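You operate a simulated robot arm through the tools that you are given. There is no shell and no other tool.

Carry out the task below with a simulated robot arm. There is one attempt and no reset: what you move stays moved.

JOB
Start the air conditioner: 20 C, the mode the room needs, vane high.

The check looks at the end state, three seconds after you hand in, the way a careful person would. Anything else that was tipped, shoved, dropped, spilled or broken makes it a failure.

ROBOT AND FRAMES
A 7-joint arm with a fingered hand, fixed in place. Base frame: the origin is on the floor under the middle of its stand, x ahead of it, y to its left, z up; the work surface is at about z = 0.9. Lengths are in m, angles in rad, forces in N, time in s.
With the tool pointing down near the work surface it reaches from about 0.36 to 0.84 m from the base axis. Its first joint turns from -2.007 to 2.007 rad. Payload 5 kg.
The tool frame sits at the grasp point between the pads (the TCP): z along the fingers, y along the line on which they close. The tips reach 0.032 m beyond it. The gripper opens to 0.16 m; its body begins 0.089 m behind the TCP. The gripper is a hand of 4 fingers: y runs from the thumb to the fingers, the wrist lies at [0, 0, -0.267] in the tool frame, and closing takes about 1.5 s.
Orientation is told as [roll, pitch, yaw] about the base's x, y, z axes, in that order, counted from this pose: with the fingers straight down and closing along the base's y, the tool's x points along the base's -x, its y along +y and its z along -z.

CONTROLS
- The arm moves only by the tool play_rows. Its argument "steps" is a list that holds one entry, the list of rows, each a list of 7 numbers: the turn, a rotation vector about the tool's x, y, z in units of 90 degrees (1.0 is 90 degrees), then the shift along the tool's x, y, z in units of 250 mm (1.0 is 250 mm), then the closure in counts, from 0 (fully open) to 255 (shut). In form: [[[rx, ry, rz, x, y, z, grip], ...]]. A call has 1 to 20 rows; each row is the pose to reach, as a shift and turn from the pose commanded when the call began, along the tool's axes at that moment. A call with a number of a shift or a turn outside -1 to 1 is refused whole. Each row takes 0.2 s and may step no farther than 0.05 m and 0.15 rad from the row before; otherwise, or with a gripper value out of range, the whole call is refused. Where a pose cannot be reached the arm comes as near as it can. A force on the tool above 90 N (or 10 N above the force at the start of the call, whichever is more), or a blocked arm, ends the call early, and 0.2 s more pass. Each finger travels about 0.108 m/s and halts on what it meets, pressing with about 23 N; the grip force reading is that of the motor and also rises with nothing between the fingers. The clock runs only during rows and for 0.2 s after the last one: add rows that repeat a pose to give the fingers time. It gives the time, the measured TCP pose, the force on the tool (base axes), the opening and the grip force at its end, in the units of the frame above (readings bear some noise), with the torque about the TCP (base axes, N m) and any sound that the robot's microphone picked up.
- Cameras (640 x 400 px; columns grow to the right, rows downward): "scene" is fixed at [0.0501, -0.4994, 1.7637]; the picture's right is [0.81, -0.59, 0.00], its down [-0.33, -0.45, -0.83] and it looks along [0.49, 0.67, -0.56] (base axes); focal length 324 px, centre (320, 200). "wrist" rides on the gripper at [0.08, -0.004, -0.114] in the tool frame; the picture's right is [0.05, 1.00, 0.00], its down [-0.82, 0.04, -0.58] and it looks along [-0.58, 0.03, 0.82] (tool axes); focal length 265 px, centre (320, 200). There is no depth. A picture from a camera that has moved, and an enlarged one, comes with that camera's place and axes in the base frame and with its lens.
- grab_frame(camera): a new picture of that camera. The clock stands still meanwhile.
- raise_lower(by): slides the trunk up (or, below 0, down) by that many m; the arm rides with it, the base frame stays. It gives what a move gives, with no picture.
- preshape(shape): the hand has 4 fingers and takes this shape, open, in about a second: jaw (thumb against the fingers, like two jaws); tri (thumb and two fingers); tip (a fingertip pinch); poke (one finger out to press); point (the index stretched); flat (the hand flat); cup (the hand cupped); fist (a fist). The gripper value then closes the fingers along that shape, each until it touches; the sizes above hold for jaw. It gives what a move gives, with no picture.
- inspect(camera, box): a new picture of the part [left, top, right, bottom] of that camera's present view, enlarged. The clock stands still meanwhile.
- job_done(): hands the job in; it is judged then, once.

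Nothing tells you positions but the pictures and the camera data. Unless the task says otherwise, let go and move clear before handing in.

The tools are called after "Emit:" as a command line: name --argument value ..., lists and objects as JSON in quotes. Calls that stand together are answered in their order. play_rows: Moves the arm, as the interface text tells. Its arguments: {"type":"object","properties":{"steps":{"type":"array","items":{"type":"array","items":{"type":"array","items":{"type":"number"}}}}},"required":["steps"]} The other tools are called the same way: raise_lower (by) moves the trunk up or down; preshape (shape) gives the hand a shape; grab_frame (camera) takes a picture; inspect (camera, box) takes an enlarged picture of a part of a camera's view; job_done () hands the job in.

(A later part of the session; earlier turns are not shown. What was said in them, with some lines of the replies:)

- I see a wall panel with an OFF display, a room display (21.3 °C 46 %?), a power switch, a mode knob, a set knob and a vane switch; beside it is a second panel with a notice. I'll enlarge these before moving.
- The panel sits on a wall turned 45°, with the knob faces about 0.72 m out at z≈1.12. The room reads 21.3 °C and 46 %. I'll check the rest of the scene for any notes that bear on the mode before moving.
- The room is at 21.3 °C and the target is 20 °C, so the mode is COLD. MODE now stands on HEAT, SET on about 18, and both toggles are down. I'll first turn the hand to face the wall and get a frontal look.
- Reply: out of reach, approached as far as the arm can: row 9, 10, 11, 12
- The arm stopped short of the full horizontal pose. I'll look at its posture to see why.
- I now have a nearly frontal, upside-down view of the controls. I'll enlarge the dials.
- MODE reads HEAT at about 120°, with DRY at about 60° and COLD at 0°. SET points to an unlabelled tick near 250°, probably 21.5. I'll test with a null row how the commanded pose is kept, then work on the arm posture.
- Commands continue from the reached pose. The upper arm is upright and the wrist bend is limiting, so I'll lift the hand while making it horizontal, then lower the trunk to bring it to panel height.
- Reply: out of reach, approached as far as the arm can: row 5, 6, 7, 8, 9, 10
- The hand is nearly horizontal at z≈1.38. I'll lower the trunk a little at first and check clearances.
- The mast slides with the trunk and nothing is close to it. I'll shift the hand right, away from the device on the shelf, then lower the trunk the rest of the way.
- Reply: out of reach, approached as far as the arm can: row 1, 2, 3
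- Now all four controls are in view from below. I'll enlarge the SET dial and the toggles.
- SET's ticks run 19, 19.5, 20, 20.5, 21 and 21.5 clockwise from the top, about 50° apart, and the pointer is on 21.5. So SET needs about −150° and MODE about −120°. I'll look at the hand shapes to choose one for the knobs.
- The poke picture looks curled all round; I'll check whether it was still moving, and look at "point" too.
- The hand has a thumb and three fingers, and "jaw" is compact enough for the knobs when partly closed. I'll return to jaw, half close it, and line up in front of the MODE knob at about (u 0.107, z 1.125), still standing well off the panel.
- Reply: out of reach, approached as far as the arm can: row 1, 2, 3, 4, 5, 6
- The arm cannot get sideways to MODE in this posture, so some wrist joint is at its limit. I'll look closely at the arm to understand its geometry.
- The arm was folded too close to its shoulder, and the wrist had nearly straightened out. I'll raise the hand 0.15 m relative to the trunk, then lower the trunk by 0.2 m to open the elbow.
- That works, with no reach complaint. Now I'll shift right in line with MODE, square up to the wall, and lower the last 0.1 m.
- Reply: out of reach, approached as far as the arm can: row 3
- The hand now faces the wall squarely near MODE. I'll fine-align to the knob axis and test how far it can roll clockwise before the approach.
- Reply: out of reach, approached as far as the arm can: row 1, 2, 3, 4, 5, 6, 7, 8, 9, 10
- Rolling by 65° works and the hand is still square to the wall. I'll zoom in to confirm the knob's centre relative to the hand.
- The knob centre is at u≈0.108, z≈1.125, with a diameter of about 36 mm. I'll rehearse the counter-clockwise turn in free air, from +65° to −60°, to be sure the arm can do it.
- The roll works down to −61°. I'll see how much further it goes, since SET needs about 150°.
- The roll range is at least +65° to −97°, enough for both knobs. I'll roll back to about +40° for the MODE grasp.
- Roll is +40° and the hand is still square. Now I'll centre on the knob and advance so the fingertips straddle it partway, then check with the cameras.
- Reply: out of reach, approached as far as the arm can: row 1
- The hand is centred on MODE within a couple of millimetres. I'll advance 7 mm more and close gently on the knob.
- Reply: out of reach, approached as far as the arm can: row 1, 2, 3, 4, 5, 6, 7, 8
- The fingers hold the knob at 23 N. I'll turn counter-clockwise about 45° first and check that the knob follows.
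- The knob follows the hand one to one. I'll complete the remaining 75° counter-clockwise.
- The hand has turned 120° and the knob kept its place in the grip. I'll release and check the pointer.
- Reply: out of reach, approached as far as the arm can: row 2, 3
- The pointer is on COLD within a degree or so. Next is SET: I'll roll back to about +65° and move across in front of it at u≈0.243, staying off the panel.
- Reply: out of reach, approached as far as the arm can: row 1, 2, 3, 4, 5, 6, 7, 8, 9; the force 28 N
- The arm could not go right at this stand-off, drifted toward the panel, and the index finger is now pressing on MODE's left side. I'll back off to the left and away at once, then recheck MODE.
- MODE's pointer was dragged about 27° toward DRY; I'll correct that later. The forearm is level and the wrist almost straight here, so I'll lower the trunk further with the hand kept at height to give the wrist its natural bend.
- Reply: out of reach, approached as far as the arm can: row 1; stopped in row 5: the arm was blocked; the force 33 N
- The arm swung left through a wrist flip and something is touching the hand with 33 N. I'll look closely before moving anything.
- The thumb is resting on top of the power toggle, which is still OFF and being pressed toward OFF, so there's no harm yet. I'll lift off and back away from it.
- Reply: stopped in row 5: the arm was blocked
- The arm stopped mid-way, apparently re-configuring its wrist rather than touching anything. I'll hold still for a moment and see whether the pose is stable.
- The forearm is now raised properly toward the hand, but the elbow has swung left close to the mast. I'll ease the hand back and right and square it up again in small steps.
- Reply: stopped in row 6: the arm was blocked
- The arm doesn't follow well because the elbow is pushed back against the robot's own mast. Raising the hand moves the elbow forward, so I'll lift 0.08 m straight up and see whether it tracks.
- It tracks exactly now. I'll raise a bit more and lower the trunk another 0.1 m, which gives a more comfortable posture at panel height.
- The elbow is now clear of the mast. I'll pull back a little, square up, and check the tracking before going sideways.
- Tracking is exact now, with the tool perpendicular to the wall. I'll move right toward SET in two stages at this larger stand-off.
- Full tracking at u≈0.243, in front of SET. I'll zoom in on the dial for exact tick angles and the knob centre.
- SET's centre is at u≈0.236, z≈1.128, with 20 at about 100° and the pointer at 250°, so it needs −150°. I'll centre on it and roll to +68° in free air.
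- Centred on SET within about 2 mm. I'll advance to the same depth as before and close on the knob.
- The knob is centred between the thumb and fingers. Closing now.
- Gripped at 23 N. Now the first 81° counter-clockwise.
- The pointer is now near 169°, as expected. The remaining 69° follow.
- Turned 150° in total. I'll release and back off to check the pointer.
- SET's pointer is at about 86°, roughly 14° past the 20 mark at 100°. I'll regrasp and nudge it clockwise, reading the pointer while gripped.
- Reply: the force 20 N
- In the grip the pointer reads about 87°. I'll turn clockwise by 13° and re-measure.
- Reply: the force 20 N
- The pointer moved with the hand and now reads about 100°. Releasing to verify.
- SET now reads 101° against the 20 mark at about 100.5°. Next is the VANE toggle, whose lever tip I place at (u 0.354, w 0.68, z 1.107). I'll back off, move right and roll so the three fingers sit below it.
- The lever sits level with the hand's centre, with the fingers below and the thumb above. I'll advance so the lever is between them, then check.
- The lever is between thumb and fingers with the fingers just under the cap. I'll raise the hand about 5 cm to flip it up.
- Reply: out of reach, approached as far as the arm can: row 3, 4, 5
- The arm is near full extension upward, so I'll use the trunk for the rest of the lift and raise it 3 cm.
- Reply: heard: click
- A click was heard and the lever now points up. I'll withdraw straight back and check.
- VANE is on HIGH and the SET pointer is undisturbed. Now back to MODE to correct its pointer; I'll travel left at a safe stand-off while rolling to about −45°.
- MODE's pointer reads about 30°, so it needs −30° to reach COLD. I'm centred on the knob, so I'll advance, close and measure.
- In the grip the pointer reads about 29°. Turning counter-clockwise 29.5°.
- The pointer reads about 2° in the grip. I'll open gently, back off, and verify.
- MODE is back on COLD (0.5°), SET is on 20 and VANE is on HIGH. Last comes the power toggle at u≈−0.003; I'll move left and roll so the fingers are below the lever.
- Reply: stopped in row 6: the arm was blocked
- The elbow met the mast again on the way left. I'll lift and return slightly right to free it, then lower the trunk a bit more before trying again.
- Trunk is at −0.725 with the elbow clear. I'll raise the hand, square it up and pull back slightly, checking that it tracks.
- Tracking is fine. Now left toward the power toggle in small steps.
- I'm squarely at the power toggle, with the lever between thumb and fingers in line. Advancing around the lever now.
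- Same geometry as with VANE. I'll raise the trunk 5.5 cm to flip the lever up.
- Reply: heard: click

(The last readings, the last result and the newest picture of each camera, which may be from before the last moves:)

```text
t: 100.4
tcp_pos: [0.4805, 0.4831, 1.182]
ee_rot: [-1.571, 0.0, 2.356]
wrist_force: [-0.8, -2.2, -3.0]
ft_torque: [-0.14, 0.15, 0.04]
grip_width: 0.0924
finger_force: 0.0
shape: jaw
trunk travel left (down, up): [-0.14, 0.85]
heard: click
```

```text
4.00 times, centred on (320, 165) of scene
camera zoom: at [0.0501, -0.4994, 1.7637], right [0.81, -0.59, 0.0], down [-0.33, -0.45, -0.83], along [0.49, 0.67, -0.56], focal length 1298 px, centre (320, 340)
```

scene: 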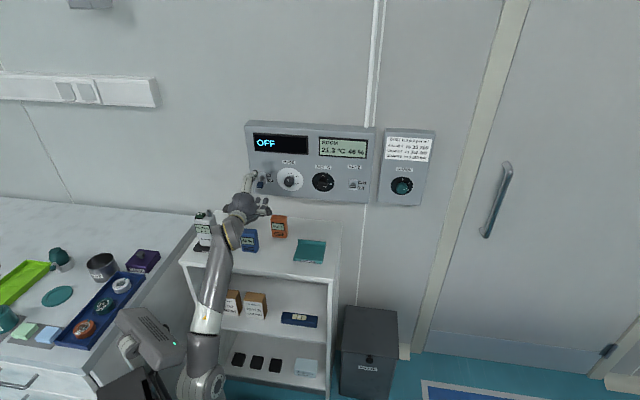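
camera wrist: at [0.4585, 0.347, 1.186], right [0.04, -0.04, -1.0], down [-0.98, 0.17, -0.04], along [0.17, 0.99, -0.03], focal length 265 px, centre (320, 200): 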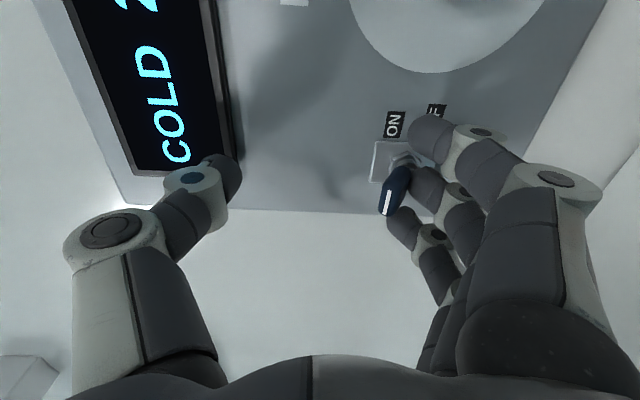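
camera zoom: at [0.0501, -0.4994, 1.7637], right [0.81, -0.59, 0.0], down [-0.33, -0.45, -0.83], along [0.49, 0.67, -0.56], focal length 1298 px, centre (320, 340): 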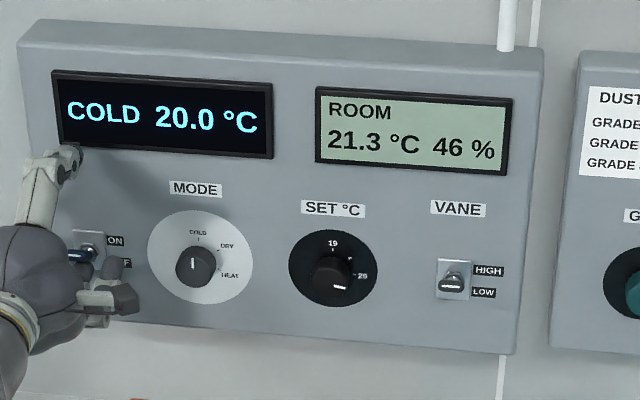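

A click, and the display shows COLD 20.0 °C, with VANE up on HIGH. I'll withdraw the hand straight back, clear of the lever.

Emit:
play_rows --steps '[[[0, 0, 0, 0, 0.012, -0.06, 110], [0, 0, 0, 0, 0.012, -0.12, 110], [0, 0, 0, 0, 0.012, -0.18, 110], [0, 0, 0, 0, 0.012, -0.24, 110], [0, 0, 0, 0, 0.012, -0.24, 110]]]'

Emit:
grab_frame --camera "scene"

Emit:
grab_frame --camera "wrist"

Emit:
inspect --camera "scene" --box '[240, 115, 400, 215]'

```text
t: 101.6
tcp_pos: [0.4503, 0.4442, 1.1704]
ee_rot: [-1.56, -0.006, 2.349]
wrist_force: [0.4, 0.3, -0.3]
ft_torque: [0.0, 0.01, -0.04]
grip_width: 0.0906
finger_force: 0.0
shape: jaw
trunk travel left (down, up): [-0.14, 0.85]
```

```text
taken
```

scene: 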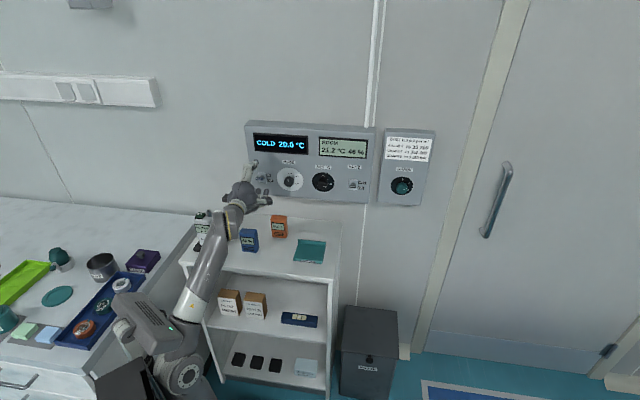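

```text
taken
camera wrist: at [0.4274, 0.3069, 1.1751], right [0.02, -0.04, -1.0], down [-0.98, 0.17, -0.03], along [0.18, 0.98, -0.03], focal length 265 px, centre (320, 200)
```

wrist: 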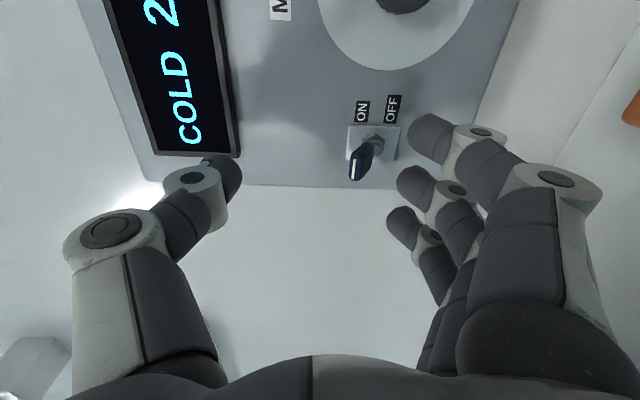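

```text
4.00 times, centred on (320, 165) of scene
camera zoom: at [0.0501, -0.4994, 1.7637], right [0.81, -0.59, 0.0], down [-0.33, -0.45, -0.83], along [0.49, 0.67, -0.56], focal length 1298 px, centre (320, 340)
```

zoom: 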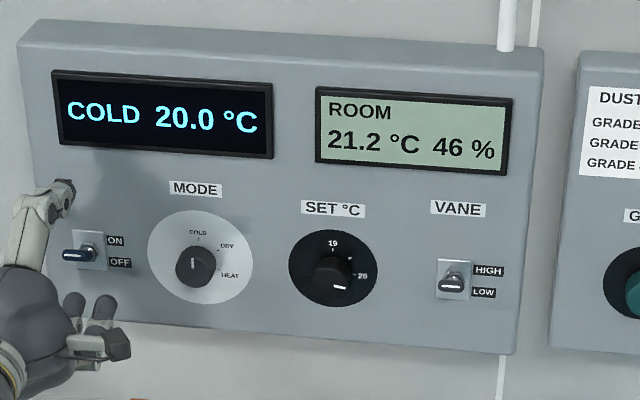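

Everything reads as wanted: COLD 20.0 °C, VANE on HIGH, power ON, and the room is already cooling at 21.2 °C. I'll raise the trunk so the hand ends well clear of the toggle.

Emit:
raise_lower --by 0.12

Emit:
grab_frame --camera "scene"

Emit:
inspect --camera "scene" --box '[240, 115, 440, 215]'

Emit:
inspect --camera "scene" --box '[180, 190, 350, 300]'

```text
t: 103.1
tcp_pos: [0.4407, 0.4404, 1.2983]
ee_rot: [-1.571, -0.006, 2.356]
wrist_force: [-0.6, -0.1, -0.3]
ft_torque: [-0.02, 0.03, 0.02]
grip_width: 0.0908
finger_force: 0.1
shape: jaw
trunk travel left (down, up): [-0.26, 0.73]
```

```text
taken
```

scene: 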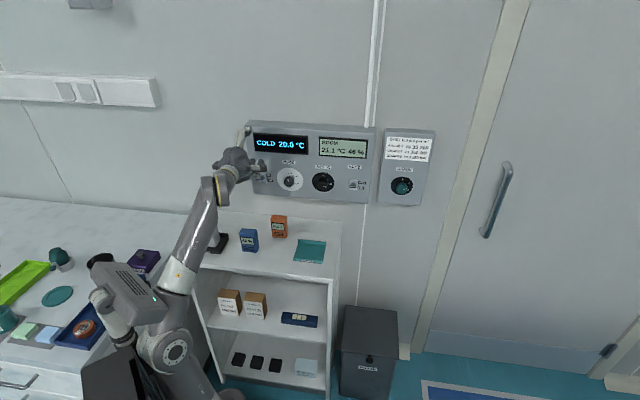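

```text
3.20 times, centred on (340, 165) of scene
camera zoom: at [0.0501, -0.4994, 1.7637], right [0.81, -0.59, 0.0], down [-0.33, -0.45, -0.83], along [0.49, 0.67, -0.56], focal length 1038 px, centre (256, 312)
```

zoom: 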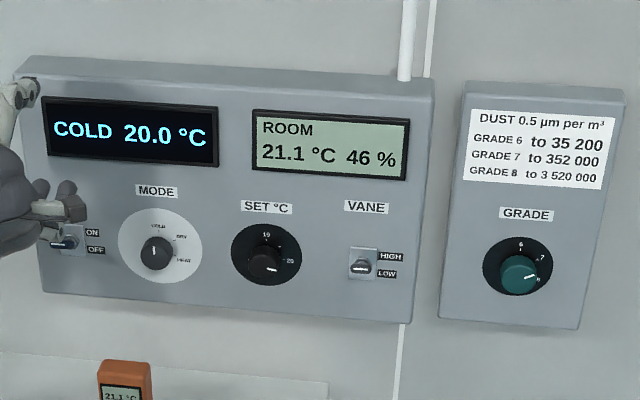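

```text
3.64 times, centred on (265, 245) of scene
camera zoom: at [0.0501, -0.4994, 1.7637], right [0.81, -0.59, 0.0], down [-0.33, -0.45, -0.83], along [0.49, 0.67, -0.56], focal length 1180 px, centre (520, 36)
```

zoom: 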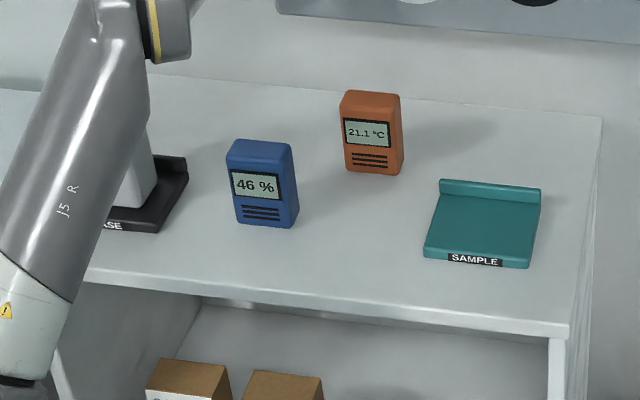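

The panel shows COLD 20.0 °C and the power is ON. VANE is up on HIGH and the room is cooling (21.1 °C). The GRADE knob is unchanged, the items I can see on the shelf are in place, and the hand is clear and open. I'm handing in.

Emit:
job_done

```text
The job is handed in.
```

The air conditioner is running. The display shows COLD 20.0 °C, power is ON, and the vane is on HIGH.

- **Mode:** I chose COLD because the room read 21.3 °C at 46 %. It had already dropped to 21.1 °C when I handed in.
- **Mishaps on the way:** the hand brushed the MODE knob once and turned it about 30° off COLD. I turned it back, and the display confirmed COLD. The thumb also pressed down on the power toggle while it was still OFF, and that changed nothing.
- **Everything else:** the GRADE knob next door reads as before. The items I could see on the shelf are where they were. The grey Tickaby unit was partly hidden by the arm in the last picture, but what I could see of it was standing in its place.

The hand was open and clear of the panel when I handed in.
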